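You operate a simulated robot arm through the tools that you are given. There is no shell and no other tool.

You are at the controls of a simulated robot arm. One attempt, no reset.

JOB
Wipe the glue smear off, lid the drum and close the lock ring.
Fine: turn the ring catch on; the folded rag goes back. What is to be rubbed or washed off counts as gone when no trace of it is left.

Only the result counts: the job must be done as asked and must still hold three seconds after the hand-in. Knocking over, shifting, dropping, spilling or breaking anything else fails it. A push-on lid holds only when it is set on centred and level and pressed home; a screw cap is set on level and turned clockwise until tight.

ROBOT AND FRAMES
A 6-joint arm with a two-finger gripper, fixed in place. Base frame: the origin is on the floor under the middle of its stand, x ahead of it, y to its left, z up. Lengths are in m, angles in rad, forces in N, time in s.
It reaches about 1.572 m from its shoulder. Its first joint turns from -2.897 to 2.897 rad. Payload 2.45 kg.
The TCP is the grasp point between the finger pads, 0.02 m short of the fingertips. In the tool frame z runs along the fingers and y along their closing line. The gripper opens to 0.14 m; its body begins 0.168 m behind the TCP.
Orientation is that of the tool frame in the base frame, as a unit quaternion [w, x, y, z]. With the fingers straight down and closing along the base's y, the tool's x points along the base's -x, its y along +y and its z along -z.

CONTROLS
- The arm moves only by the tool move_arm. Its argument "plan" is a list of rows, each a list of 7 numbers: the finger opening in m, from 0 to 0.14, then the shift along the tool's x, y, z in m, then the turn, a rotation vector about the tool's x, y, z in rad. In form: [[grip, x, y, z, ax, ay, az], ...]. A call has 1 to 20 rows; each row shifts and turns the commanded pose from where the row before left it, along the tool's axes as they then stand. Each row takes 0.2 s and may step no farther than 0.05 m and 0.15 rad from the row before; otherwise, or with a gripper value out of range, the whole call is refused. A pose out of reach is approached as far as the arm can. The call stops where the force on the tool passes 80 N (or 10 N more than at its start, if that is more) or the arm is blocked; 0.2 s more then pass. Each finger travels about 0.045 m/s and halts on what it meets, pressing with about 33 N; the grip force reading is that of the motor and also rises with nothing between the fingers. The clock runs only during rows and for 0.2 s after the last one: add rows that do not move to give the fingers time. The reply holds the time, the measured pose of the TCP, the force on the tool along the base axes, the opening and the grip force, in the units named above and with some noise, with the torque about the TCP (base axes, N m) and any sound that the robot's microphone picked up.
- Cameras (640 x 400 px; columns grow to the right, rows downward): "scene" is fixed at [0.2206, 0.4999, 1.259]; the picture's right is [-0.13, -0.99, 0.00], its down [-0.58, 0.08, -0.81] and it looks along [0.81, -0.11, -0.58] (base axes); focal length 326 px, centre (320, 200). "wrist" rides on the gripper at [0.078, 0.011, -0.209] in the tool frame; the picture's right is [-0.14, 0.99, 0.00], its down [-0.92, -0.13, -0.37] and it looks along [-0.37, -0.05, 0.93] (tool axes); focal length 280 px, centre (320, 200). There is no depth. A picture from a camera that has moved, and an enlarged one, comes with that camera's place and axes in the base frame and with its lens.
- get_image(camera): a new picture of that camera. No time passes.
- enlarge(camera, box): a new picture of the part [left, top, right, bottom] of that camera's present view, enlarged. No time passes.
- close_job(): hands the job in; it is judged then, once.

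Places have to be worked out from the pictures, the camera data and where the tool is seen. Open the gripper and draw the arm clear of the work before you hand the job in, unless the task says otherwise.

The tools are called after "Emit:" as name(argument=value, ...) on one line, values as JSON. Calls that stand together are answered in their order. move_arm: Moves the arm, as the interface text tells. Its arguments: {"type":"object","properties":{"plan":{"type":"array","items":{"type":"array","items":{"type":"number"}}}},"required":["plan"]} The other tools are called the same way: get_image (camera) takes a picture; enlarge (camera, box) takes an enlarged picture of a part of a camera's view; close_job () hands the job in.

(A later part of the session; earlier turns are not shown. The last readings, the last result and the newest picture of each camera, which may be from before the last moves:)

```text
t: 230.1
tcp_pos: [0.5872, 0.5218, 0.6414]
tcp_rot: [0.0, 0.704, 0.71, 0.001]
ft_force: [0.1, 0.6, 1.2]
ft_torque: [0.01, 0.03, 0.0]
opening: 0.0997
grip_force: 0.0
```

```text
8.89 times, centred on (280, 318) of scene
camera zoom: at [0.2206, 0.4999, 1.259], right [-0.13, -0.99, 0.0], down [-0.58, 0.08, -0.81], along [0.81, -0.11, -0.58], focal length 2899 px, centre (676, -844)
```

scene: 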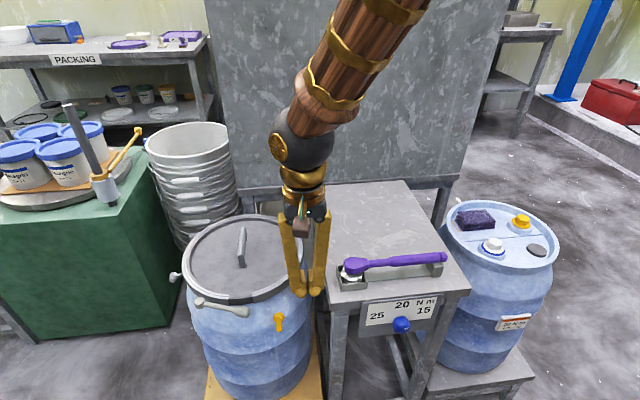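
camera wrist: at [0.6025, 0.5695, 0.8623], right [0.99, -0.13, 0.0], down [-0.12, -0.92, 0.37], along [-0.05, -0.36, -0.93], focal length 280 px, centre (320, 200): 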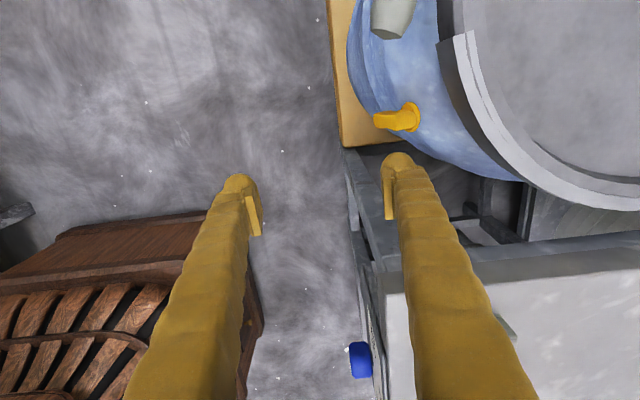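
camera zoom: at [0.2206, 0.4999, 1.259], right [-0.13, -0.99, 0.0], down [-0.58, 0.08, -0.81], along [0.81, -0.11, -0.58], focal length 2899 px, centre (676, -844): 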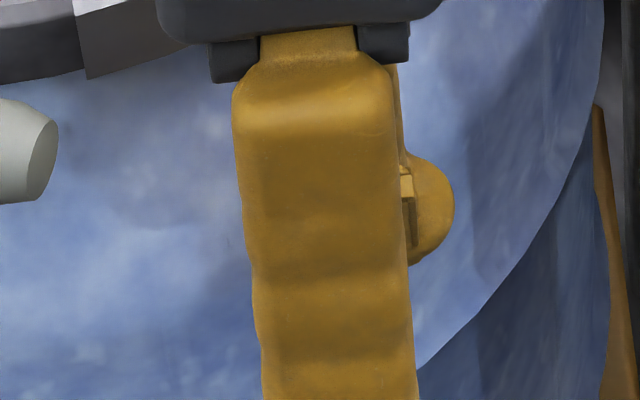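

Emit:
move_arm(plan=[[0.1, 0.003, 0, 0, 0, 0, 0], [0.1, 0.003, 0, 0, 0, 0, 0], [0.1, 0.003, 0, 0, 0, 0, 0], [0.1, 0.003, 0, 0, 0, 0, 0], [0.1, 0, 0, 0, 0, 0, 0]])

Emit:
enlarge(camera="wrist", box=[340, 80, 460, 200])

```text
t: 231.3
tcp_pos: [0.5871, 0.5342, 0.6396]
tcp_rot: [0.0, 0.705, 0.71, 0.0]
ft_force: [0.4, -0.1, -0.1]
ft_torque: [-0.02, 0.01, 0.04]
opening: 0.0999
grip_force: 0.1
```

```text
3.33 times, centred on (400, 140) of wrist
camera zoom: at [0.5973, 0.6141, 0.8496], right [0.99, -0.13, 0.0], down [-0.12, -0.92, 0.37], along [-0.05, -0.37, -0.93], focal length 935 px, centre (53, 400)
```

zoom: 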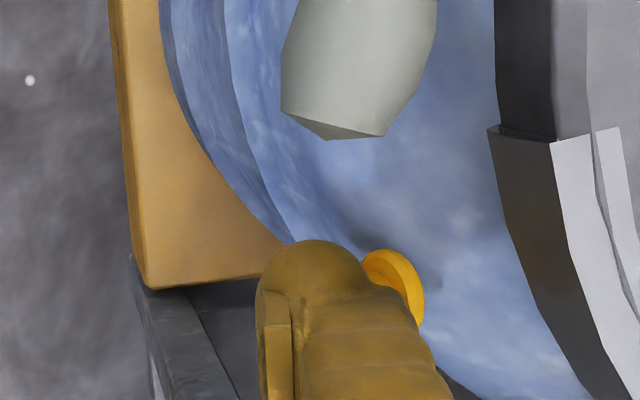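

Emit:
move_arm(plan=[[0.1, 0.004, 0, 0, 0, 0, 0], [0.1, 0.004, 0, 0, 0, 0, 0], [0.1, 0.004, 0, 0, 0, 0, 0], [0.1, 0, 0, 0, 0, 0, 0], [0.1, 0, 0, -0.03, 0, 0, 0], [0.1, 0, -0.02, -0.03, 0, 0, 0], [0.1, -0.03, -0.03, -0.02, 0, 0, 0], [0.1, 0, 0, 0, 0, 0, 0]])

Emit:
enlarge(camera="scene", box=[255, 295, 305, 340])

Emit:
enlarge(camera="scene", box=[262, 305, 296, 335])

```text
t: 233.1
tcp_pos: [0.5377, 0.5155, 0.7209]
tcp_rot: [0.0, 0.705, 0.71, 0.0]
ft_force: [0.1, 0.1, 0.7]
ft_torque: [-0.04, 0.0, -0.01]
opening: 0.0999
grip_force: 0.2
```

```text
8.89 times, centred on (280, 318) of scene
camera zoom: at [0.2206, 0.4999, 1.259], right [-0.13, -0.99, 0.0], down [-0.58, 0.08, -0.81], along [0.81, -0.11, -0.58], focal length 2899 px, centre (676, -844)
```

zoom: 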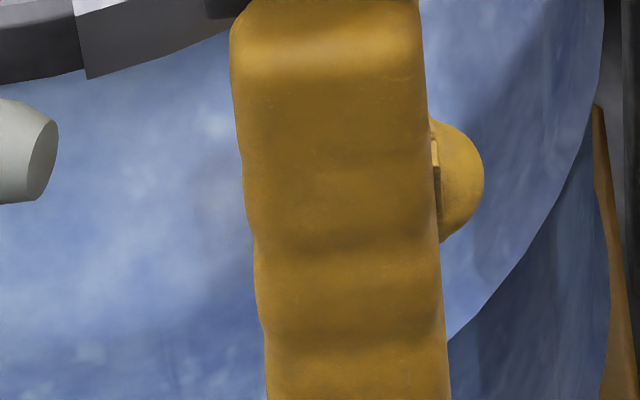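

```text
13.33 times, centred on (279, 320) of scene
camera zoom: at [0.2206, 0.4999, 1.259], right [-0.13, -0.99, 0.0], down [-0.58, 0.08, -0.81], along [0.81, -0.11, -0.58], focal length 4348 px, centre (867, -1400)
```

zoom: 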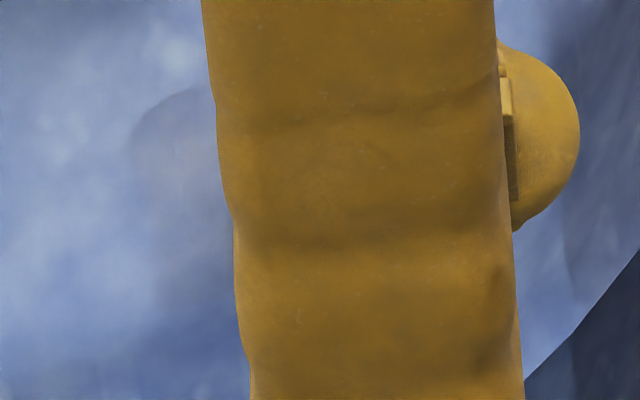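

The arm blocks the view, so I move it aside to see the yellow knob.

Emit:
move_arm(plan=[[0.1, -0.02, -0.02, -0.04, 0, 0, 0], [0.1, -0.02, 0, -0.045, 0, 0, 0], [0.14, -0.04, 0, 0, 0, 0, 0], [0.14, -0.04, 0, 0, 0, 0, 0], [0.14, 0, 0, 0, 0, 0, -0.15], [0.14, 0, 0, 0, 0, 0, -0.15], [0.14, 0, 0, 0, 0, 0, -0.15], [0.14, 0, 0, 0, 0, 0, -0.15], [0.14, 0, 0, 0, 0, 0, -0.15], [0.14, 0, 0, 0, 0, 0, -0.15], [0.14, 0, 0, 0, 0, 0, -0.15], [0.14, 0, 0, 0, 0, 0, -0.15], [0.14, 0, 0, 0, 0, 0, -0.15], [0.14, 0, 0, 0, 0, 0, -0.15], [0.14, 0, 0, 0, 0, 0, -0.0708], [0.14, 0, 0, 0, 0, 0, 0]])

Emit:
enlarge(camera="scene", box=[255, 295, 305, 340])

Emit:
get_image(camera="scene")

Emit:
get_image(camera="wrist")

```text
t: 236.5
tcp_pos: [0.5183, 0.3966, 0.8056]
tcp_rot: [-0.001, -0.003, 1.0, 0.0]
ft_force: [1.0, 0.1, 0.8]
ft_torque: [0.01, 0.0, 0.0]
opening: 0.1399
grip_force: 0.2
```

```text
8.89 times, centred on (280, 318) of scene
camera zoom: at [0.2206, 0.4999, 1.259], right [-0.13, -0.99, 0.0], down [-0.58, 0.08, -0.81], along [0.81, -0.11, -0.58], focal length 2899 px, centre (676, -844)
```

zoom: 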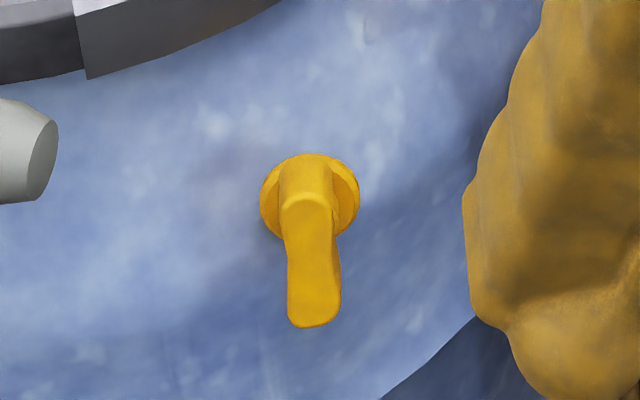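

```text
taken
```

scene: 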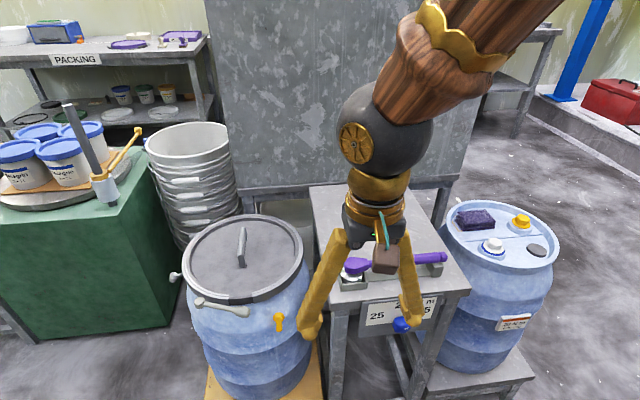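

```text
taken
camera wrist: at [0.4401, 0.4078, 1.0148], right [0.13, 0.99, 0.0], down [0.92, -0.12, 0.37], along [0.37, -0.05, -0.93], focal length 280 px, centre (320, 200)
```

wrist: 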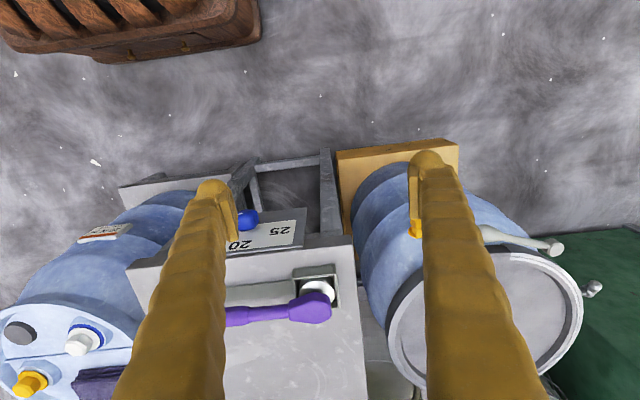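

The knob stayed upright (that sweep passed in front of it). Now I test for a stop at this quarter-turn position by nudging its upper end further toward -y with one finger, straddling the lever with open fingers.

Emit:
move_arm(plan=[[0.14, -0.0206, 0.0411, 0, 0, 0.004, 0], [0.14, -0.0206, 0.0411, 0, 0, 0, 0], [0.14, -0.0206, 0.0411, 0, 0, 0, 0], [0.14, -0.0206, 0.0411, 0, 0, 0, 0], [0.14, -0.0206, 0.0411, 0, 0, 0, 0], [0.14, -0.0207, 0.0409, 0, 0, 0, 0], [0.14, 0, 0, 0.04, 0, 0, 0], [0.14, 0, 0, 0.03, 0, 0, 0], [0.14, 0, 0, 0, 0, 0, 0]])

Emit:
get_image(camera="wrist")

Emit:
enlarge(camera="scene", box=[190, 240, 310, 345])

```text
t: 238.5
tcp_pos: [0.6406, 0.6421, 0.7348]
tcp_rot: [-0.002, -0.004, 1.0, 0.001]
ft_force: [0.1, -0.7, 1.3]
ft_torque: [0.0, 0.02, 0.03]
opening: 0.1398
grip_force: 0.0
```

```text
taken
camera wrist: at [0.563, 0.6545, 0.9441], right [0.13, 0.99, 0.0], down [0.92, -0.12, 0.36], along [0.36, -0.05, -0.93], focal length 280 px, centre (320, 200)
```

wrist: 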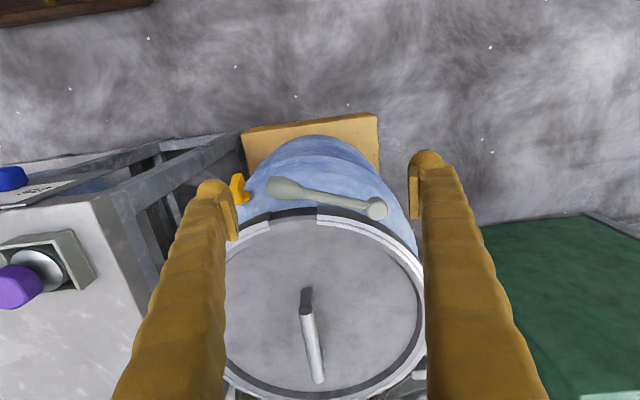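

```text
3.81 times, centred on (250, 292) of scene
camera zoom: at [0.2206, 0.4999, 1.259], right [-0.13, -0.99, 0.0], down [-0.58, 0.08, -0.81], along [0.81, -0.11, -0.58], focal length 1242 px, centre (587, -152)
```

zoom: 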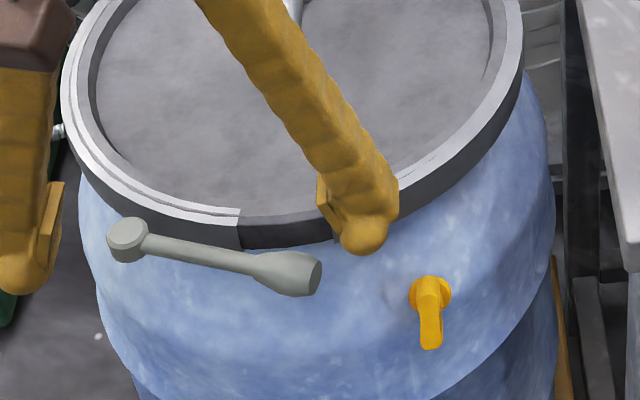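

Emit:
move_arm(plan=[[0.14, 0, 0, 0.04, 0, 0, 0], [0.14, 0, 0, 0.035, 0, 0, 0], [0.14, 0, 0, 0.016, 0, 0, 0], [0.14, 0, 0, 0, 0, 0, 0]])

Emit:
enlarge(camera="scene", box=[230, 270, 310, 345])

Emit:
enlarge(camera="wrist", box=[170, 120, 330, 260])

```text
t: 239.5
tcp_pos: [0.6412, 0.6422, 0.6449]
tcp_rot: [-0.001, -0.004, 1.0, 0.001]
ft_force: [0.7, -0.8, -0.3]
ft_torque: [-0.01, -0.02, -0.02]
opening: 0.1401
grip_force: 0.1
```

```text
5.33 times, centred on (270, 308) of scene
camera zoom: at [0.2206, 0.4999, 1.259], right [-0.13, -0.99, 0.0], down [-0.58, 0.08, -0.81], along [0.81, -0.11, -0.58], focal length 1739 px, centre (587, -373)
```

zoom: 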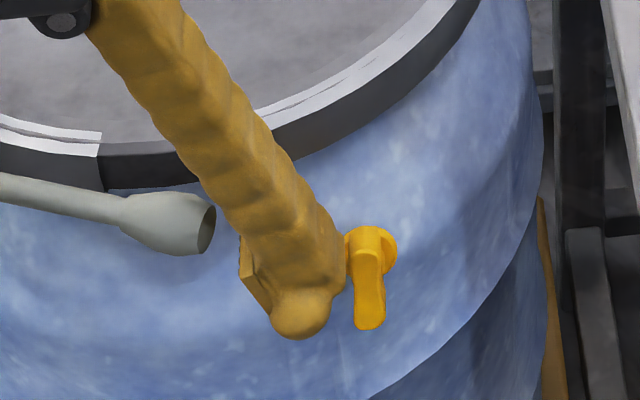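

```text
2.86 times, centred on (250, 190) of wrist
camera zoom: at [0.563, 0.6539, 0.8552], right [0.13, 0.99, 0.0], down [0.92, -0.12, 0.36], along [0.36, -0.05, -0.93], focal length 801 px, centre (520, 229)
```

zoom: 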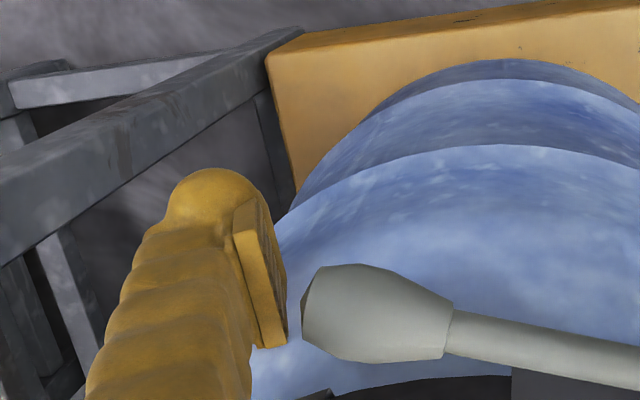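

Emit:
move_arm(plan=[[0.14, 0, -0.003, 0, 0, 0, 0], [0.14, 0, -0.002, 0, 0, 0, 0], [0.14, 0, -0.002, 0, 0, 0, 0], [0.14, 0, -0.002, 0, 0, 0, 0], [0.14, 0, 0, 0, 0, 0, 0]])

Emit:
enlarge(camera="scene", box=[230, 270, 310, 345])

```text
t: 240.7
tcp_pos: [0.6411, 0.6327, 0.644]
tcp_rot: [-0.002, -0.004, 1.0, 0.0]
ft_force: [0.1, 0.2, 0.1]
ft_torque: [0.03, -0.01, -0.01]
opening: 0.1399
grip_force: 0.1
```

```text
5.33 times, centred on (270, 308) of scene
camera zoom: at [0.2206, 0.4999, 1.259], right [-0.13, -0.99, 0.0], down [-0.58, 0.08, -0.81], along [0.81, -0.11, -0.58], focal length 1739 px, centre (587, -373)
```

zoom: 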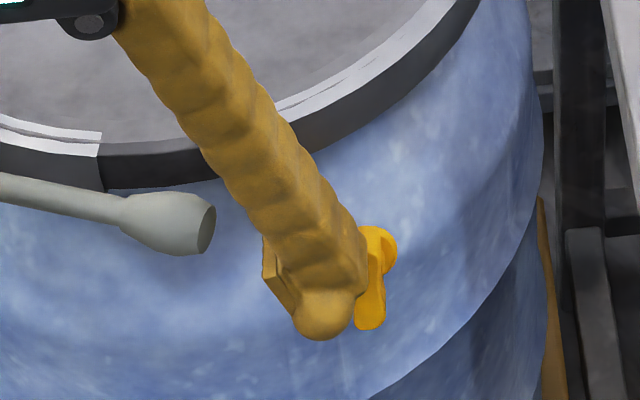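

Emit:
move_arm(plan=[[0.14, 0, 0.006, 0, 0, 0, 0], [0.14, 0, 0.003, -0.045, 0, 0, 0], [0.14, 0, 0, -0.045, 0, 0, 0], [0.1, 0.02, -0.04, -0.02, 0, 0, 0], [0.05, 0.0, -0.045, 0, 0, 0, 0], [0.0, 0.0, -0.045, 0, 0, 0, 0], [0.0, -0.01, -0.03, 0, -0.12, 0, 0], [0.0, -0.019, 0, 0, -0.12, 0, 0], [0.0, 0, 0, 0, -0.11, 0, 0], [0.0, 0, 0, 0, 0, 0, 0]])

Emit:
get_image(camera="wrist")

Emit:
enlarge(camera="scene", box=[210, 230, 330, 345])

```text
t: 242.9
tcp_pos: [0.6496, 0.4829, 0.7538]
tcp_rot: [-0.002, -0.003, 0.985, 0.175]
ft_force: [-0.1, 0.4, 0.7]
ft_torque: [0.01, 0.0, -0.03]
opening: 0.0003
grip_force: 0.1
```

```text
taken
camera wrist: at [0.5728, 0.4226, 0.9545], right [0.13, 0.93, 0.34], down [0.92, -0.24, 0.3], along [0.36, 0.27, -0.89], focal length 280 px, centre (320, 200)
```

wrist: 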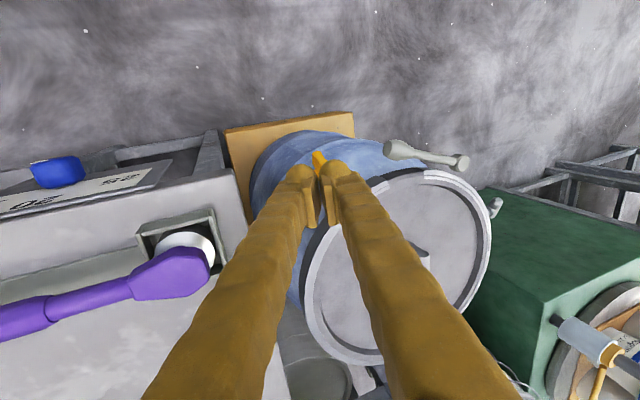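

```text
3.48 times, centred on (270, 288) of scene
camera zoom: at [0.2206, 0.4999, 1.259], right [-0.13, -0.99, 0.0], down [-0.58, 0.08, -0.81], along [0.81, -0.11, -0.58], focal length 1134 px, centre (494, -104)
```

zoom: 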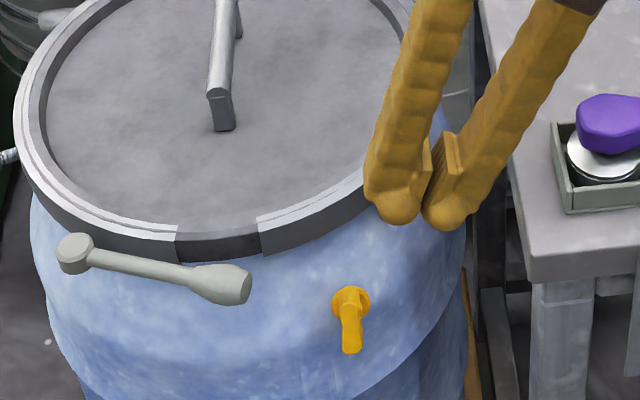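

Emit:
move_arm(plan=[[0.0, 0, 0, 0, 0.15, 0, 0], [0.0, 0, 0, 0.03, 0, 0, 0], [0.0, 0, 0, 0.04, 0, 0, 0], [0.0, 0, 0, 0.04, 0, 0, 0], [0.0, 0, 0, 0.025, 0, 0, 0], [0.0, 0, 0, 0, 0, 0, 0]])

Emit:
enlarge(camera="scene", box=[230, 260, 330, 345])

Emit:
get_image(camera="scene")

```text
t: 244.1
tcp_pos: [0.6516, 0.5106, 0.6403]
tcp_rot: [-0.001, -0.005, 0.995, 0.103]
ft_force: [-13.4, -3.8, 38.5]
ft_torque: [0.83, -0.26, 0.24]
opening: 0.0
grip_force: 29.5
stopped in row 5: the force on the tool passed its limit at 184 N (the readings are from after the stop); the commanded pose is now the measured one
```

```text
4.71 times, centred on (280, 302) of scene
camera zoom: at [0.2206, 0.4999, 1.259], right [-0.13, -0.99, 0.0], down [-0.58, 0.08, -0.81], along [0.81, -0.11, -0.58], focal length 1535 px, centre (508, -282)
```

zoom: 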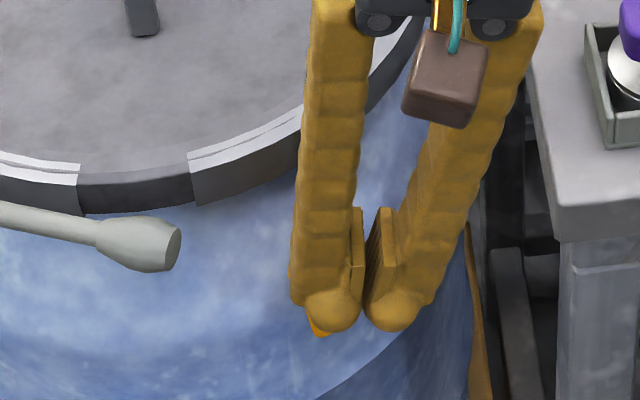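

```text
taken
```

scene: 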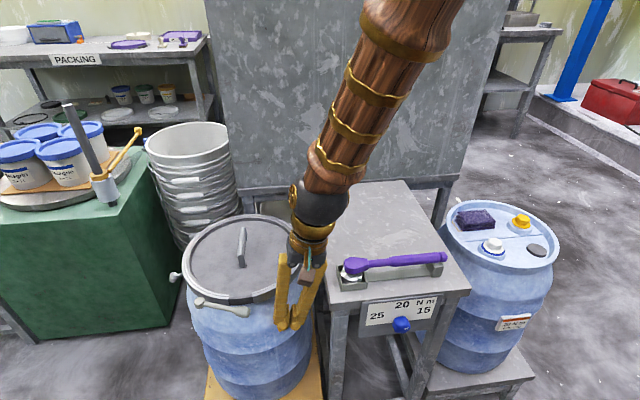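

The tilted descent drifted in +y and landed on the knob's upper end. I lift off immediately and check everything.

Emit:
move_arm(plan=[[0.0, 0, 0, -0.02, 0, 0, 0], [0.0, 0, -0.01, -0.04, 0, 0, 0], [0.0, 0, -0.02, -0.04, 0.1, 0, 0], [0.0, 0, -0.02, -0.02, 0.1, 0, 0], [0.0, 0, 0, 0, 0, 0, 0]])

Emit:
enlarge(camera="scene", box=[255, 295, 305, 340])

Emit:
enlarge(camera="scene", box=[170, 210, 330, 345])

```text
t: 245.3
tcp_pos: [0.6512, 0.438, 0.7487]
tcp_rot: [-0.001, -0.004, 1.0, 0.002]
ft_force: [-0.3, -0.2, -0.5]
ft_torque: [0.01, -0.03, -0.01]
opening: 0.0001
grip_force: 29.5
```

```text
8.89 times, centred on (280, 318) of scene
camera zoom: at [0.2206, 0.4999, 1.259], right [-0.13, -0.99, 0.0], down [-0.58, 0.08, -0.81], along [0.81, -0.11, -0.58], focal length 2899 px, centre (676, -844)
```

zoom: 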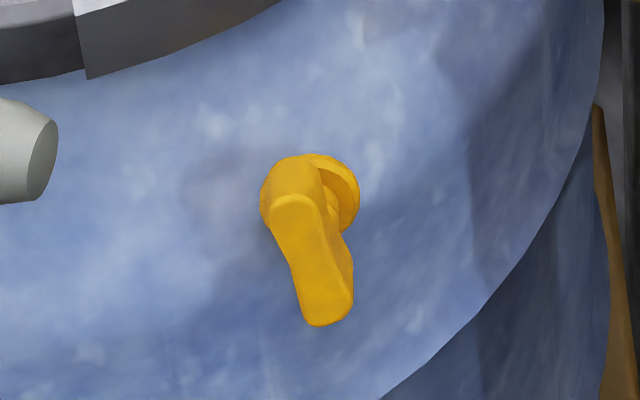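

```text
2.96 times, centred on (250, 278) of scene
camera zoom: at [0.2206, 0.4999, 1.259], right [-0.13, -0.99, 0.0], down [-0.58, 0.08, -0.81], along [0.81, -0.11, -0.58], focal length 966 px, centre (527, -30)
```

zoom: 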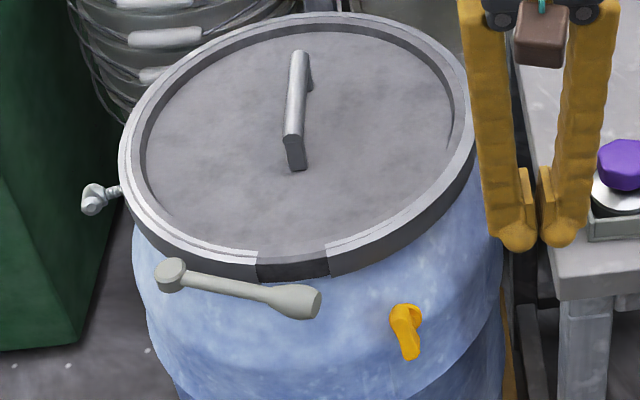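

Nothing is damaged; the knob just turned back a little (to about 72°). To get room for a clean test of its end stop, I swing the (free) lever aside by dragging it from above; it will be re-closed at the end.

Emit:
move_arm(plan=[[0.0, 0.002, 0.043, 0, 0, 0, 0], [0.0, 0.002, 0.043, 0, 0, 0, 0], [0.0, 0.002, 0.043, 0, 0, 0, 0], [0.0, 0, 0.0425, 0, 0, 0, 0], [0.0, 0, 0, 0.02, 0, 0, 0], [0.0, 0, 0, 0.012, 0, 0, 0], [0.0, 0, 0, 0.003, 0, 0, 0], [0.0, 0, 0, 0, 0, 0, 0]])

```text
t: 247.1
tcp_pos: [0.6444, 0.61, 0.7132]
tcp_rot: [-0.001, -0.005, 1.0, 0.002]
ft_force: [0.3, 0.9, -0.8]
ft_torque: [-0.02, 0.01, -0.04]
opening: 0.0
grip_force: 29.6
```

Emit:
move_arm(plan=[[0.0, 0, 0, 0.0015, 0, 0, 0], [0.0, 0, 0, 0.001, 0, 0, 0], [0.0, 0.0056, 0.0028, 0, 0, 0, 0], [0.0, 0.0057, 0.0028, 0, 0, 0, 0], [0.0, 0.0067, 0.0047, 0, 0, 0, 0], [0.0, 0.0068, 0.0047, 0, 0, 0, 0], [0.0, 0.0058, 0.0058, 0, 0, 0, 0], [0.0, 0.0059, 0.0059, 0, 0, 0, 0], [0.0, 0.0047, 0.0067, 0, 0, 0, 0], [0.0, 0.0047, 0.0068, 0, 0, 0, 0], [0.0, 0, 0, 0, 0, 0, 0]])

Emit:
enlarge(camera="scene", box=[170, 210, 330, 345])

```text
t: 249.5
tcp_pos: [0.5978, 0.6492, 0.7112]
tcp_rot: [-0.001, -0.004, 1.0, 0.002]
ft_force: [-0.8, 1.2, 0.5]
ft_torque: [0.0, 0.02, 0.01]
opening: 0.0
grip_force: 29.7
```

```text
2.96 times, centred on (250, 278) of scene
camera zoom: at [0.2206, 0.4999, 1.259], right [-0.13, -0.99, 0.0], down [-0.58, 0.08, -0.81], along [0.81, -0.11, -0.58], focal length 966 px, centre (527, -30)
```

zoom: 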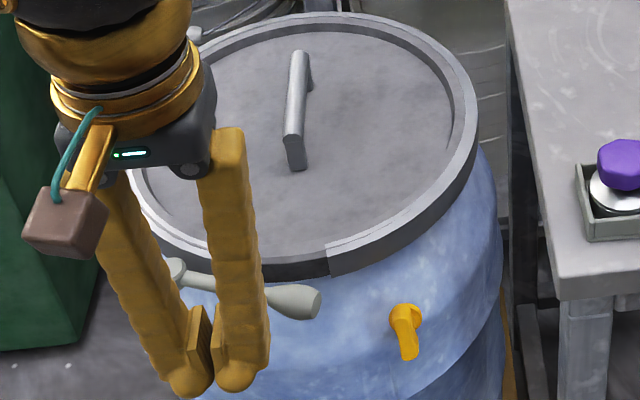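

The finger slid off this time, so the lever stayed closed — fine. Instead I approach the yellow knob from its -y side with a slight tilt so that only its lower end is touched, and check for a stop.

Emit:
move_arm(plan=[[0.0, 0, 0, -0.045, 0, 0, 0], [0.0, -0.005, -0.049, -0.005, 0, 0, 0], [0.0, -0.012, -0.045, 0, 0, 0, 0], [0.0, -0.012, -0.045, 0, 0, 0, 0], [0.0, -0.012, -0.045, 0, 0, 0, 0], [0.0, -0.011, -0.01, 0, -0.12, 0, 0], [0.0, 0, 0, 0.04, 0, 0, 0], [0.0, 0, 0, 0.04, 0, 0, 0], [0.0, 0, 0, 0.04, 0, 0, 0], [0.0, 0, 0, 0, 0, 0, 0]])

Emit:
enlarge(camera="scene", box=[230, 260, 330, 345])

Emit:
get_image(camera="wrist")

```text
t: 251.7
tcp_pos: [0.6543, 0.4708, 0.6423]
tcp_rot: [-0.002, -0.004, 0.998, 0.062]
ft_force: [1.2, 0.2, 0.6]
ft_torque: [0.04, -0.05, 0.01]
opening: 0.0
grip_force: 29.7
```

```text
4.71 times, centred on (280, 302) of scene
camera zoom: at [0.2206, 0.4999, 1.259], right [-0.13, -0.99, 0.0], down [-0.58, 0.08, -0.81], along [0.81, -0.11, -0.58], focal length 1535 px, centre (508, -282)
```

zoom: 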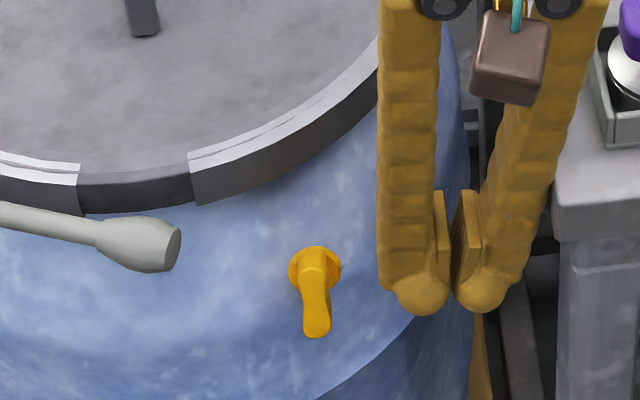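

```text
taken
camera wrist: at [0.5761, 0.4557, 0.8512], right [0.13, 0.98, 0.12], down [0.92, -0.17, 0.35], along [0.36, 0.07, -0.93], focal length 280 px, centre (320, 200)
```

wrist: 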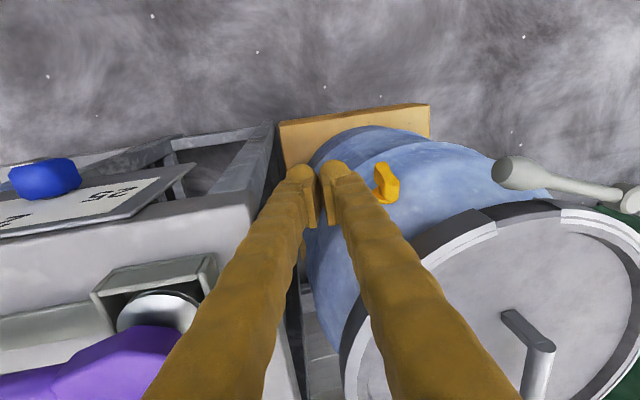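

Emit:
move_arm(plan=[[0.0, 0.003, -0.004, 0.03, 0, 0, 0], [0.0, 0, 0.008, 0, 0, 0, 0], [0.0, 0, 0.006, 0, 0, 0, 0], [0.0, 0, 0.004, 0, 0, 0, 0], [0.0, 0, 0.003, 0, 0, 0, 0], [0.0, 0, 0, 0, 0, 0, 0]])

Emit:
enlarge(camera="scene", box=[255, 295, 305, 340])

```text
t: 253.1
tcp_pos: [0.648, 0.4928, 0.6125]
tcp_rot: [-0.001, -0.005, 0.998, 0.062]
ft_force: [0.0, 0.5, 0.8]
ft_torque: [-0.02, -0.01, -0.01]
opening: 0.0
grip_force: 29.4
```

```text
8.89 times, centred on (280, 318) of scene
camera zoom: at [0.2206, 0.4999, 1.259], right [-0.13, -0.99, 0.0], down [-0.58, 0.08, -0.81], along [0.81, -0.11, -0.58], focal length 2899 px, centre (676, -844)
```

zoom: 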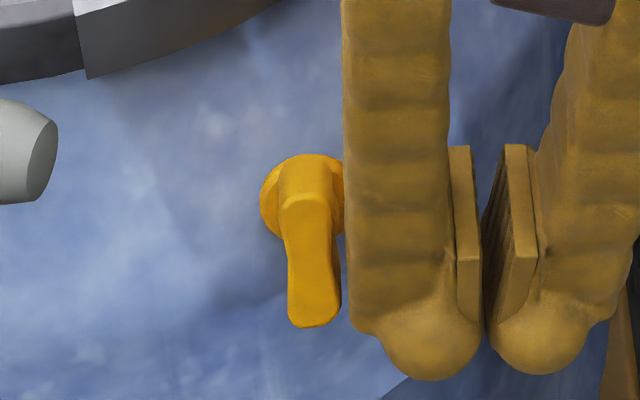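

Notable: the knob, which I had displaced to about 72°, has snapped back to exactly upright by itself — it has a detent at the quarter-turn "on" position, unlike the freely spinning T. I back off and now repeat the lever drag test properly (press firmly, drag, lift and look).

Emit:
move_arm(plan=[[0.0, 0, -0.01, 0, 0, 0, 0], [0.0, 0, -0.01, -0.03, 0, 0, 0], [0.0, 0, -0.01, -0.04, 0.12, 0, 0], [0.0, 0, 0, -0.045, 0, 0, 0], [0.0, 0, 0.0, -0.01, 0, 0.006, 0], [0.0, 0, 0.045, 0, 0, 0, 0], [0.0, 0, 0.045, 0, 0, 0, 0], [0.0, 0, 0.045, 0, 0, 0, 0], [0.0, 0, 0, 0, 0, 0, 0]])

Emit:
enlarge(camera="scene", box=[190, 250, 300, 345])

```text
t: 255.1
tcp_pos: [0.6506, 0.5894, 0.7349]
tcp_rot: [-0.004, -0.004, 1.0, 0.001]
ft_force: [0.2, -0.3, -0.1]
ft_torque: [0.01, -0.01, 0.02]
opening: 0.0
grip_force: 29.6
```

```text
4.21 times, centred on (245, 298) of scene
camera zoom: at [0.2206, 0.4999, 1.259], right [-0.13, -0.99, 0.0], down [-0.58, 0.08, -0.81], along [0.81, -0.11, -0.58], focal length 1373 px, centre (636, -210)
```

zoom: 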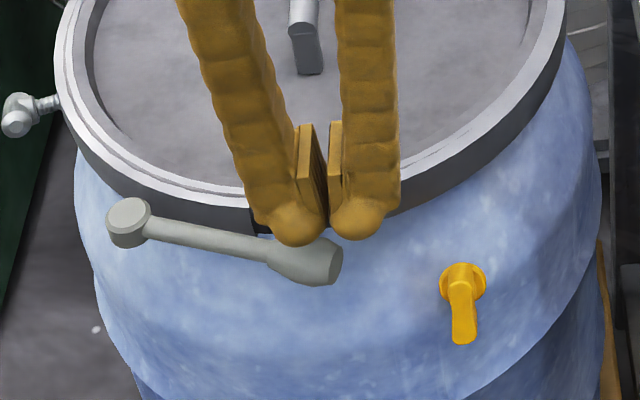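

Emit:
move_arm(plan=[[0.0, 0.005, 0.0216, 0, 0, 0, 0], [0.0, 0, 0, 0.015, 0, 0, 0], [0.0, 0, 0, 0.006, 0, 0, 0], [0.0, 0, 0, 0.002, 0, 0, 0], [0.0, 0, 0, 0, 0, 0, 0]])

Emit:
move_arm(plan=[[0.0, 0, 0, 0.001, 0, 0, 0], [0.0, 0, 0, 0.001, 0, 0, 0], [0.0, 0, 0, 0, 0, 0, 0]])

```text
t: 256.3
tcp_pos: [0.6429, 0.6093, 0.713]
tcp_rot: [-0.003, -0.004, 1.0, 0.003]
ft_force: [-2.6, -1.5, 11.7]
ft_torque: [-0.13, -0.01, 0.0]
opening: 0.0
grip_force: 29.3
```

```text
t: 257.1
tcp_pos: [0.6445, 0.6094, 0.7134]
tcp_rot: [-0.002, -0.005, 1.0, 0.003]
ft_force: [-9.6, -14.7, 59.4]
ft_torque: [-0.83, -0.03, 0.01]
opening: 0.0001
grip_force: 29.2
```

Emit:
move_arm(plan=[[0.0, 0.003, 0.001, -0.0008, 0, 0, 0], [0.0, 0.003, 0.001, 0, 0, 0, 0], [0.0, 0.003, 0.001, 0, 0, 0, 0], [0.0, 0.003, 0.001, 0, 0, 0, 0], [0.0, 0.003, 0.001, 0, 0, 0, 0]])

Emit:
move_arm(plan=[[0.0, 0, 0, -0.02, 0, 0, 0], [0.0, 0, 0, -0.045, 0, 0, 0], [0.0, 0, -0.04, 0, 0, 0, 0], [0.0, 0, 0, 0, 0, 0, 0]])

Emit:
enlarge(camera="scene", box=[190, 250, 300, 345])

```text
t: 258.3
tcp_pos: [0.6253, 0.6122, 0.7108]
tcp_rot: [-0.005, -0.005, 1.0, 0.001]
ft_force: [-11.0, 8.5, 40.8]
ft_torque: [-0.43, -0.39, 0.31]
opening: 0.0
grip_force: 29.9
```

```text
t: 259.3
tcp_pos: [0.6298, 0.5744, 0.7767]
tcp_rot: [-0.003, -0.003, 1.0, 0.002]
ft_force: [-0.6, -0.3, 0.0]
ft_torque: [-0.01, 0.0, -0.01]
opening: 0.0001
grip_force: 29.1
```

```text
4.21 times, centred on (245, 298) of scene
camera zoom: at [0.2206, 0.4999, 1.259], right [-0.13, -0.99, 0.0], down [-0.58, 0.08, -0.81], along [0.81, -0.11, -0.58], focal length 1373 px, centre (636, -210)
```

zoom: 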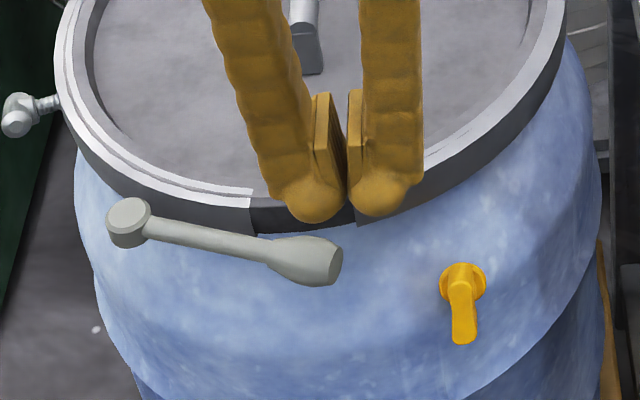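

The lever stayed put this time under a firm drag, so something is holding it now. To be certain it's the yellow knob, I turn the knob off again (pushing its upper end toward +y) and repeat the identical drag.

Emit:
move_arm(plan=[[0.0, -0.01, -0.045, 0, 0, 0, 0], [0.0, -0.012, -0.042, 0, 0.0, 0, 0], [0.0, -0.004, 0, 0.045, 0, 0, 0], [0.0, 0, 0, 0.045, 0, 0, 0], [0.0, 0, 0, 0.04, 0, 0, 0], [0.0, 0, 0.0, 0.006, 0, 0, 0], [0.0, 0, 0, 0, 0, 0, 0]])

Emit:
enlarge(camera="scene", box=[230, 270, 310, 345])

```text
t: 260.9
tcp_pos: [0.6546, 0.4877, 0.639]
tcp_rot: [-0.004, -0.004, 1.0, 0.001]
ft_force: [0.6, -0.8, 0.0]
ft_torque: [-0.01, 0.0, 0.02]
opening: 0.0
grip_force: 30.0
```

```text
5.33 times, centred on (270, 308) of scene
camera zoom: at [0.2206, 0.4999, 1.259], right [-0.13, -0.99, 0.0], down [-0.58, 0.08, -0.81], along [0.81, -0.11, -0.58], focal length 1739 px, centre (587, -373)
```

zoom: 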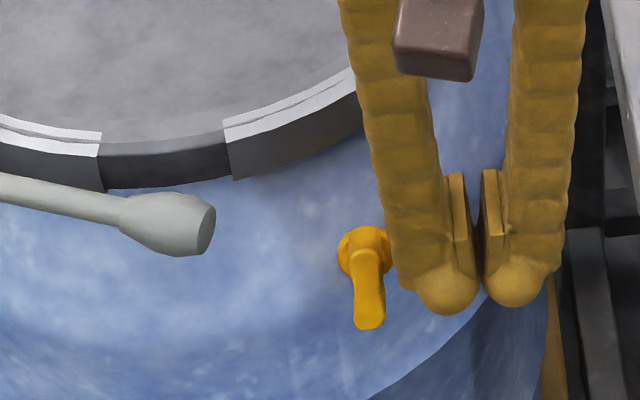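

Emit:
move_arm(plan=[[0.0, 0, 0.006, 0, 0, 0, 0], [0.0, 0, 0.005, 0, 0, 0, 0], [0.0, 0, 0.003, 0, 0, 0, 0], [0.0, 0, 0.003, 0, 0, 0, 0], [0.0, 0, 0.003, 0, 0, 0, 0], [0.0, 0, 0, 0, 0, 0, 0]])

Emit:
enlarge(camera="scene", box=[255, 295, 305, 340])

```text
t: 262.3
tcp_pos: [0.6547, 0.508, 0.6391]
tcp_rot: [-0.004, -0.004, 1.0, 0.001]
ft_force: [0.3, 0.1, 0.7]
ft_torque: [0.03, -0.01, 0.0]
opening: 0.0001
grip_force: 29.2
```

```text
8.89 times, centred on (280, 318) of scene
camera zoom: at [0.2206, 0.4999, 1.259], right [-0.13, -0.99, 0.0], down [-0.58, 0.08, -0.81], along [0.81, -0.11, -0.58], focal length 2899 px, centre (676, -844)
```

zoom: 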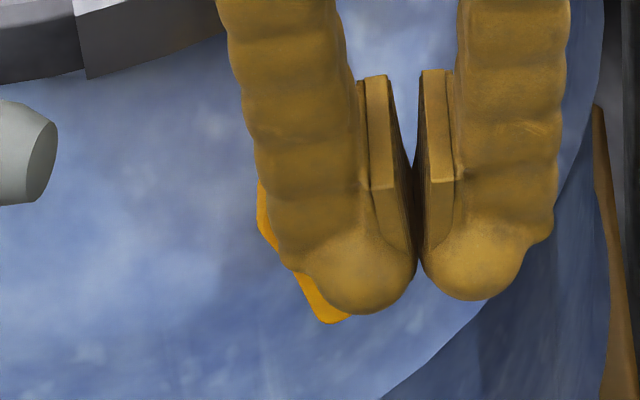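

Emit:
move_arm(plan=[[0.0, 0, 0.003, 0, 0, 0, 0], [0.0, 0, 0.003, 0, 0, 0, 0], [0.0, 0, 0.003, 0, 0, 0, 0], [0.0, 0, 0.003, 0, 0, 0, 0], [0.0, 0, 0, 0, 0, 0, 0]])

Emit:
enlarge(camera="scene", box=[255, 295, 305, 340])

```text
t: 263.5
tcp_pos: [0.6547, 0.5198, 0.6402]
tcp_rot: [-0.004, -0.003, 1.0, 0.002]
ft_force: [2.0, -23.1, 29.8]
ft_torque: [0.01, -0.25, 0.31]
opening: 0.0003
grip_force: 29.0
```

```text
8.89 times, centred on (280, 318) of scene
camera zoom: at [0.2206, 0.4999, 1.259], right [-0.13, -0.99, 0.0], down [-0.58, 0.08, -0.81], along [0.81, -0.11, -0.58], focal length 2899 px, centre (676, -844)
```

zoom: 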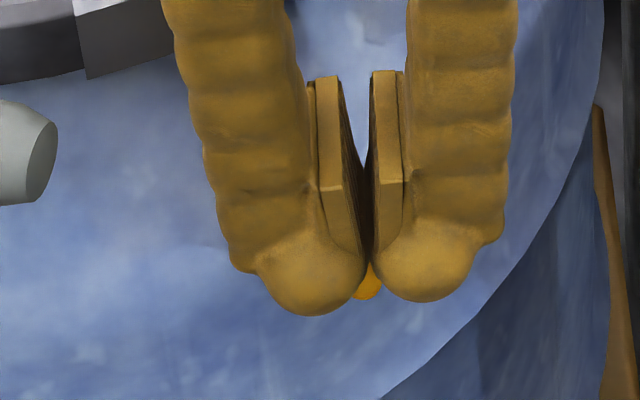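

Emit:
move_arm(plan=[[0.0, 0, -0.004, -0.01, 0, 0, 0], [0.0, 0, -0.02, -0.03, 0, 0, 0], [0.0, 0.0, -0.03, -0.03, 0, 0, 0], [0.0, 0, -0.02, 0, 0, 0, 0], [0.0, 0, 0, 0, 0, 0, 0]])

Emit:
enlarge(camera="scene", box=[255, 295, 305, 340])

```text
t: 264.8
tcp_pos: [0.655, 0.4505, 0.7088]
tcp_rot: [-0.002, -0.004, 1.0, 0.005]
ft_force: [0.7, 12.7, -3.5]
ft_torque: [0.22, -0.04, -0.2]
opening: 0.0
grip_force: 29.4
stopped in row 5: the force on the tool passed its limit at 83 N (the readings are from after the stop); the commanded pose is now the measured one
```

```text
8.89 times, centred on (280, 318) of scene
camera zoom: at [0.2206, 0.4999, 1.259], right [-0.13, -0.99, 0.0], down [-0.58, 0.08, -0.81], along [0.81, -0.11, -0.58], focal length 2899 px, centre (676, -844)
```

zoom: 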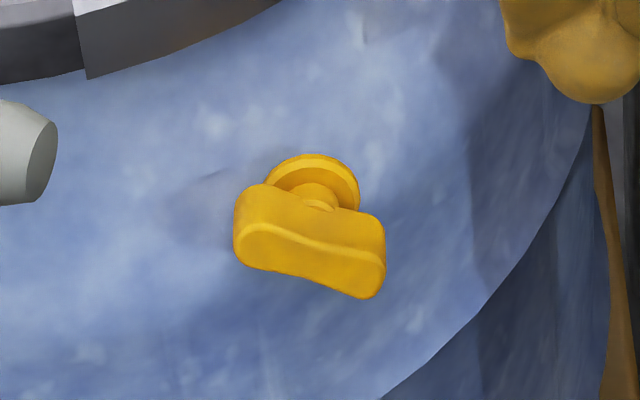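

I touched the table edge with the fingertips while backing off; I move off it at once and check that nothing moved.

Emit:
move_arm(plan=[[0.0, 0, 0.01, 0, 0, 0, 0], [0.0, 0, 0, -0.045, 0, 0, 0], [0.0, 0, 0, -0.03, 0, 0, 0], [0.0, 0, 0, 0, 0, 0, 0]])

Emit:
enlarge(camera="scene", box=[255, 295, 305, 340])

Emit:
get_image(camera="scene")

```text
t: 265.8
tcp_pos: [0.6562, 0.4575, 0.7836]
tcp_rot: [-0.003, -0.005, 1.0, 0.004]
ft_force: [-0.1, 0.2, -1.0]
ft_torque: [0.0, 0.01, -0.01]
opening: 0.0
grip_force: 29.2
```

```text
8.89 times, centred on (280, 318) of scene
camera zoom: at [0.2206, 0.4999, 1.259], right [-0.13, -0.99, 0.0], down [-0.58, 0.08, -0.81], along [0.81, -0.11, -0.58], focal length 2899 px, centre (676, -844)
```

zoom: 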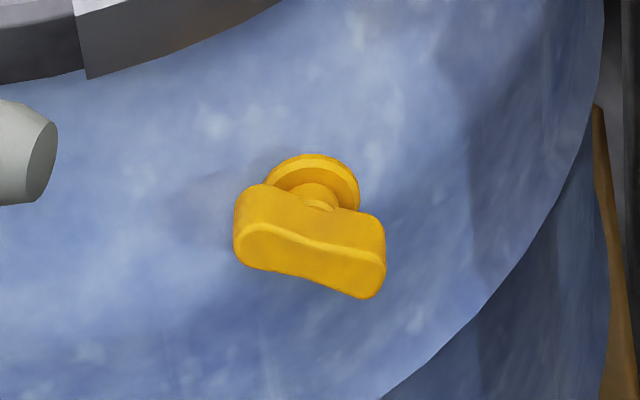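

```text
taken
```

scene: 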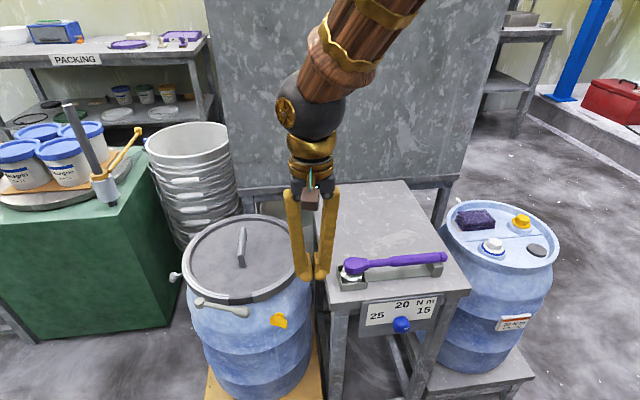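

The scene is unchanged; the knob rests at about 22° (off). Now I repeat the identical lever drag with the knob off.

Emit:
move_arm(plan=[[0.0, 0.002, 0.045, 0, 0.004, 0.006, 0], [0.0, 0.002, 0.045, 0, 0, 0, 0], [0.0, 0.003, 0.045, 0, 0, 0, 0], [0.0, 0.004, 0.018, 0, 0, 0, 0], [0.0, 0, 0, 0.04, 0, 0, 0], [0.0, 0, 0, 0.022, 0, 0, 0], [0.0, 0, 0, 0.006, 0, 0, 0], [0.0, 0, 0, 0, 0, 0, 0]])

```text
t: 267.6
tcp_pos: [0.6416, 0.6113, 0.7188]
tcp_rot: [-0.005, -0.004, 1.0, 0.001]
ft_force: [0.3, 0.3, -0.3]
ft_torque: [0.0, 0.01, 0.01]
opening: 0.0
grip_force: 29.3
```

Emit:
move_arm(plan=[[0.0, -0.003, 0, 0.003, 0, 0, 0], [0.0, 0, 0, 0.002, 0, 0, 0], [0.0, 0, 0, 0.001, 0, 0, 0], [0.0, 0, 0, 0, 0, 0, 0]])

Emit:
move_arm(plan=[[0.0, 0, 0, 0.001, 0, 0, 0], [0.0, 0, 0, 0.001, 0, 0, 0], [0.0, 0, 0, 0, 0, 0, 0]])

```text
t: 268.6
tcp_pos: [0.645, 0.6115, 0.7126]
tcp_rot: [-0.006, -0.005, 1.0, 0.001]
ft_force: [-5.3, -7.8, 33.6]
ft_torque: [-0.53, 0.09, 0.08]
opening: 0.0001
grip_force: 29.2
```

```text
t: 269.3
tcp_pos: [0.6461, 0.612, 0.7125]
tcp_rot: [-0.004, -0.005, 1.0, 0.002]
ft_force: [-3.1, -4.5, 18.8]
ft_torque: [-0.27, 0.04, -0.04]
opening: 0.0001
grip_force: 29.4
stopped in row 3: the force on the tool passed its limit at 83 N (the readings are from after the stop); the commanded pose is now the measured one
```

Emit:
move_arm(plan=[[0.0, 0, 0, 0.0015, 0, 0, 0], [0.0, 0.003, 0.001, 0, 0, 0, 0], [0.0, 0.003, 0.001, 0, 0, 0, 0], [0.0, 0.003, 0.001, 0, 0, 0, 0], [0.0, 0.003, 0.001, 0, 0, 0, 0], [0.0, 0.003, 0.001, 0, 0, 0, 0]])

Emit:
move_arm(plan=[[0.0, 0, 0, -0.02, 0, 0, 0], [0.0, 0, 0, -0.045, 0, 0, 0], [0.0, 0, -0.04, 0, 0, 0, 0], [0.0, 0, 0, 0, 0, 0, 0]])

Emit:
enlarge(camera="scene", box=[190, 250, 300, 345])

```text
t: 270.7
tcp_pos: [0.6321, 0.6182, 0.7123]
tcp_rot: [-0.003, -0.005, 1.0, 0.005]
ft_force: [18.0, 19.4, 69.9]
ft_torque: [-0.4, -0.63, -0.34]
opening: 0.0
grip_force: 29.4
```

```text
t: 271.7
tcp_pos: [0.632, 0.5762, 0.7751]
tcp_rot: [-0.006, -0.004, 1.0, 0.003]
ft_force: [-0.4, 0.2, 0.5]
ft_torque: [0.03, -0.02, 0.01]
opening: 0.0002
grip_force: 28.9
```

```text
4.21 times, centred on (245, 298) of scene
camera zoom: at [0.2206, 0.4999, 1.259], right [-0.13, -0.99, 0.0], down [-0.58, 0.08, -0.81], along [0.81, -0.11, -0.58], focal length 1373 px, centre (636, -210)
```

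zoom: 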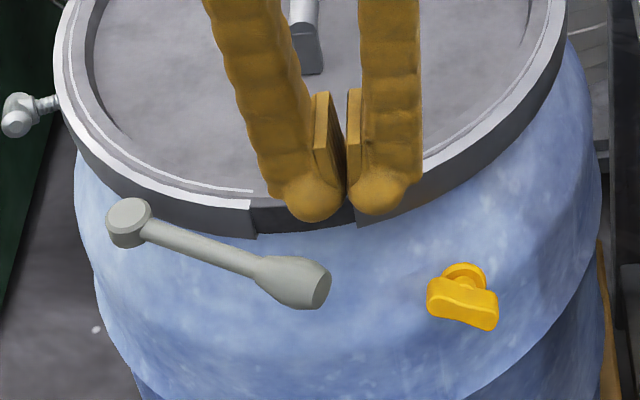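

With the knob off, the same kind of drag swung the lever partly open — so the yellow knob is what holds it: it is the ring's catch. I now push the lever fully closed again from outside.

Emit:
move_arm(plan=[[0.0, 0.045, 0.01, 0, 0.006, 0.006, 0], [0.0, 0.02, 0.02, 0, 0, 0, 0], [0.0, 0, 0.005, 0.045, 0, 0, 0], [0.0, 0, 0, 0.037, 0, 0, 0], [0.0, 0, 0, 0, 0, 0, 0]])

Emit:
enlarge(camera="scene", box=[170, 250, 300, 345])

Emit:
get_image(camera="wrist")

```text
t: 272.9
tcp_pos: [0.5647, 0.6088, 0.6946]
tcp_rot: [-0.008, -0.004, 1.0, -0.001]
ft_force: [0.6, -0.3, 0.8]
ft_torque: [0.0, 0.0, 0.01]
opening: 0.0002
grip_force: 29.7
```

```text
4.21 times, centred on (235, 298) of scene
camera zoom: at [0.2206, 0.4999, 1.259], right [-0.13, -0.99, 0.0], down [-0.58, 0.08, -0.81], along [0.81, -0.11, -0.58], focal length 1373 px, centre (678, -210)
```

zoom: 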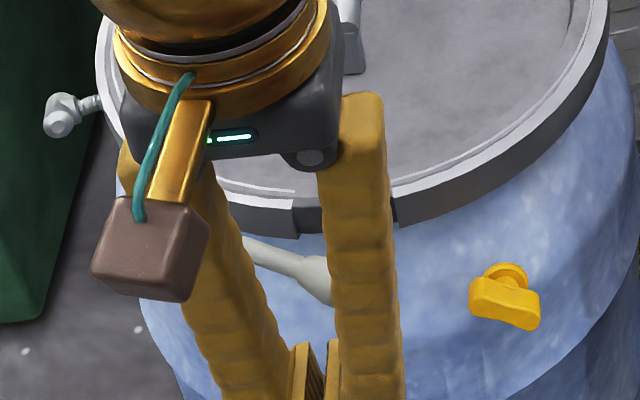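

```text
taken
camera wrist: at [0.4896, 0.6211, 0.905], right [0.13, 0.99, 0.0], down [0.93, -0.12, 0.35], along [0.35, -0.05, -0.93], focal length 280 px, centre (320, 200)
```

wrist: 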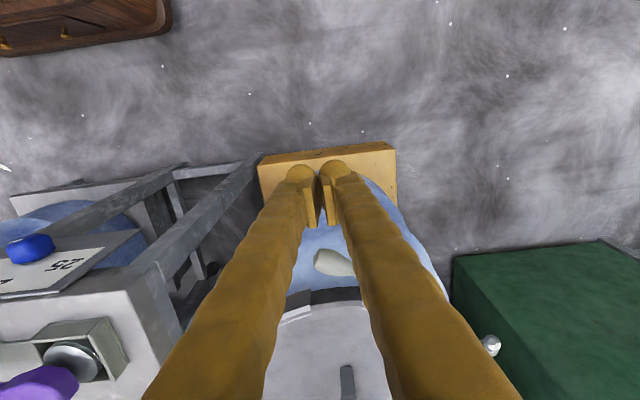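

Emit:
move_arm(plan=[[0.0, 0, 0, 0, 0, -0.016, 0], [0.0, -0.01, 0, 0, 0, 0, 0], [0.0, -0.01, 0, 0, 0, 0, 0], [0.0, -0.008, 0, 0, 0, 0, 0], [0.0, -0.006, 0, 0, 0, 0, 0], [0.0, -0.004, 0, 0, 0, 0, 0], [0.0, 0, 0, 0, 0, 0, 0]])

Emit:
enlarge(camera="scene", box=[170, 250, 300, 345])

```text
t: 274.5
tcp_pos: [0.6045, 0.61, 0.6941]
tcp_rot: [0.0, -0.004, 1.0, 0.0]
ft_force: [-3.4, -0.9, 0.8]
ft_torque: [0.0, 0.0, -0.04]
opening: 0.0
grip_force: 29.9
```

```text
4.21 times, centred on (235, 298) of scene
camera zoom: at [0.2206, 0.4999, 1.259], right [-0.13, -0.99, 0.0], down [-0.58, 0.08, -0.81], along [0.81, -0.11, -0.58], focal length 1373 px, centre (678, -210)
```

zoom: 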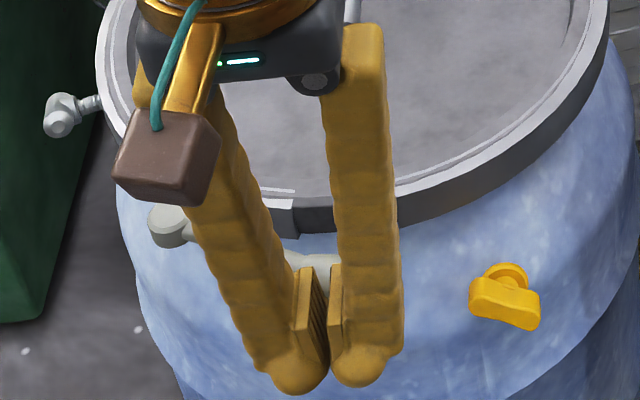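

Emit:
move_arm(plan=[[0.0, -0.003, 0, 0, 0, 0, 0], [0.0, -0.003, 0, 0, 0, 0, 0], [0.0, -0.003, 0, 0, 0, 0, 0], [0.0, -0.002, 0, 0, 0, 0, 0], [0.0, 0, 0, 0, 0, 0, 0]])

```text
t: 275.7
tcp_pos: [0.6134, 0.6114, 0.6933]
tcp_rot: [0.0, -0.004, 1.0, 0.0]
ft_force: [-3.8, 0.3, -0.9]
ft_torque: [0.02, 0.06, -0.03]
opening: 0.0001
grip_force: 29.4
```

Emit:
move_arm(plan=[[0.0, -0.003, 0, 0, 0, 0, 0], [0.0, -0.002, 0, 0, 0, 0, 0], [0.0, -0.002, 0, 0, 0, 0, 0], [0.0, 0, 0, 0, 0, 0, 0]])

Emit:
move_arm(plan=[[0.0, -0.002, 0, 0, 0, 0, 0], [0.0, -0.002, 0, 0, 0, 0, 0], [0.0, 0, 0, 0, 0, 0, 0]])

Emit:
enlarge(camera="scene", box=[170, 250, 300, 345])

```text
t: 276.5
tcp_pos: [0.6151, 0.6103, 0.6924]
tcp_rot: [-0.004, -0.006, 1.0, -0.003]
ft_force: [-24.3, 2.1, 4.7]
ft_torque: [-0.07, 0.15, -0.16]
opening: 0.0
grip_force: 29.7
stopped in row 4: the force on the tool passed its limit at 84 N (the readings are from after the stop); the commanded pose is now the measured one
```

```text
t: 277.2
tcp_pos: [0.6165, 0.6101, 0.6914]
tcp_rot: [-0.006, -0.006, 1.0, -0.005]
ft_force: [-23.3, 2.7, 2.1]
ft_torque: [-0.09, 0.19, -0.16]
opening: 0.0
grip_force: 29.0
stopped in row 3: the force on the tool passed its limit at 83 N (the readings are from after the stop); the commanded pose is now the measured one
```

```text
4.21 times, centred on (235, 298) of scene
camera zoom: at [0.2206, 0.4999, 1.259], right [-0.13, -0.99, 0.0], down [-0.58, 0.08, -0.81], along [0.81, -0.11, -0.58], focal length 1373 px, centre (678, -210)
```

zoom: 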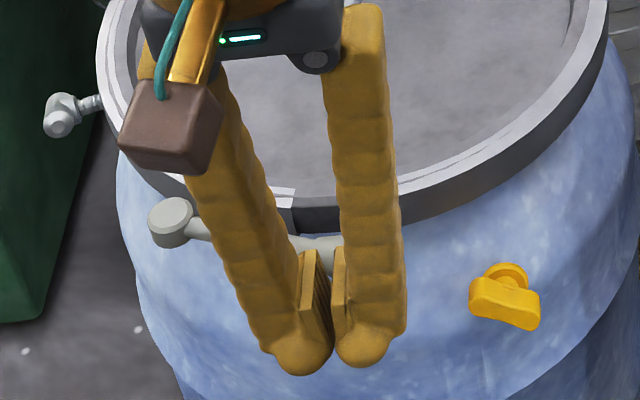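

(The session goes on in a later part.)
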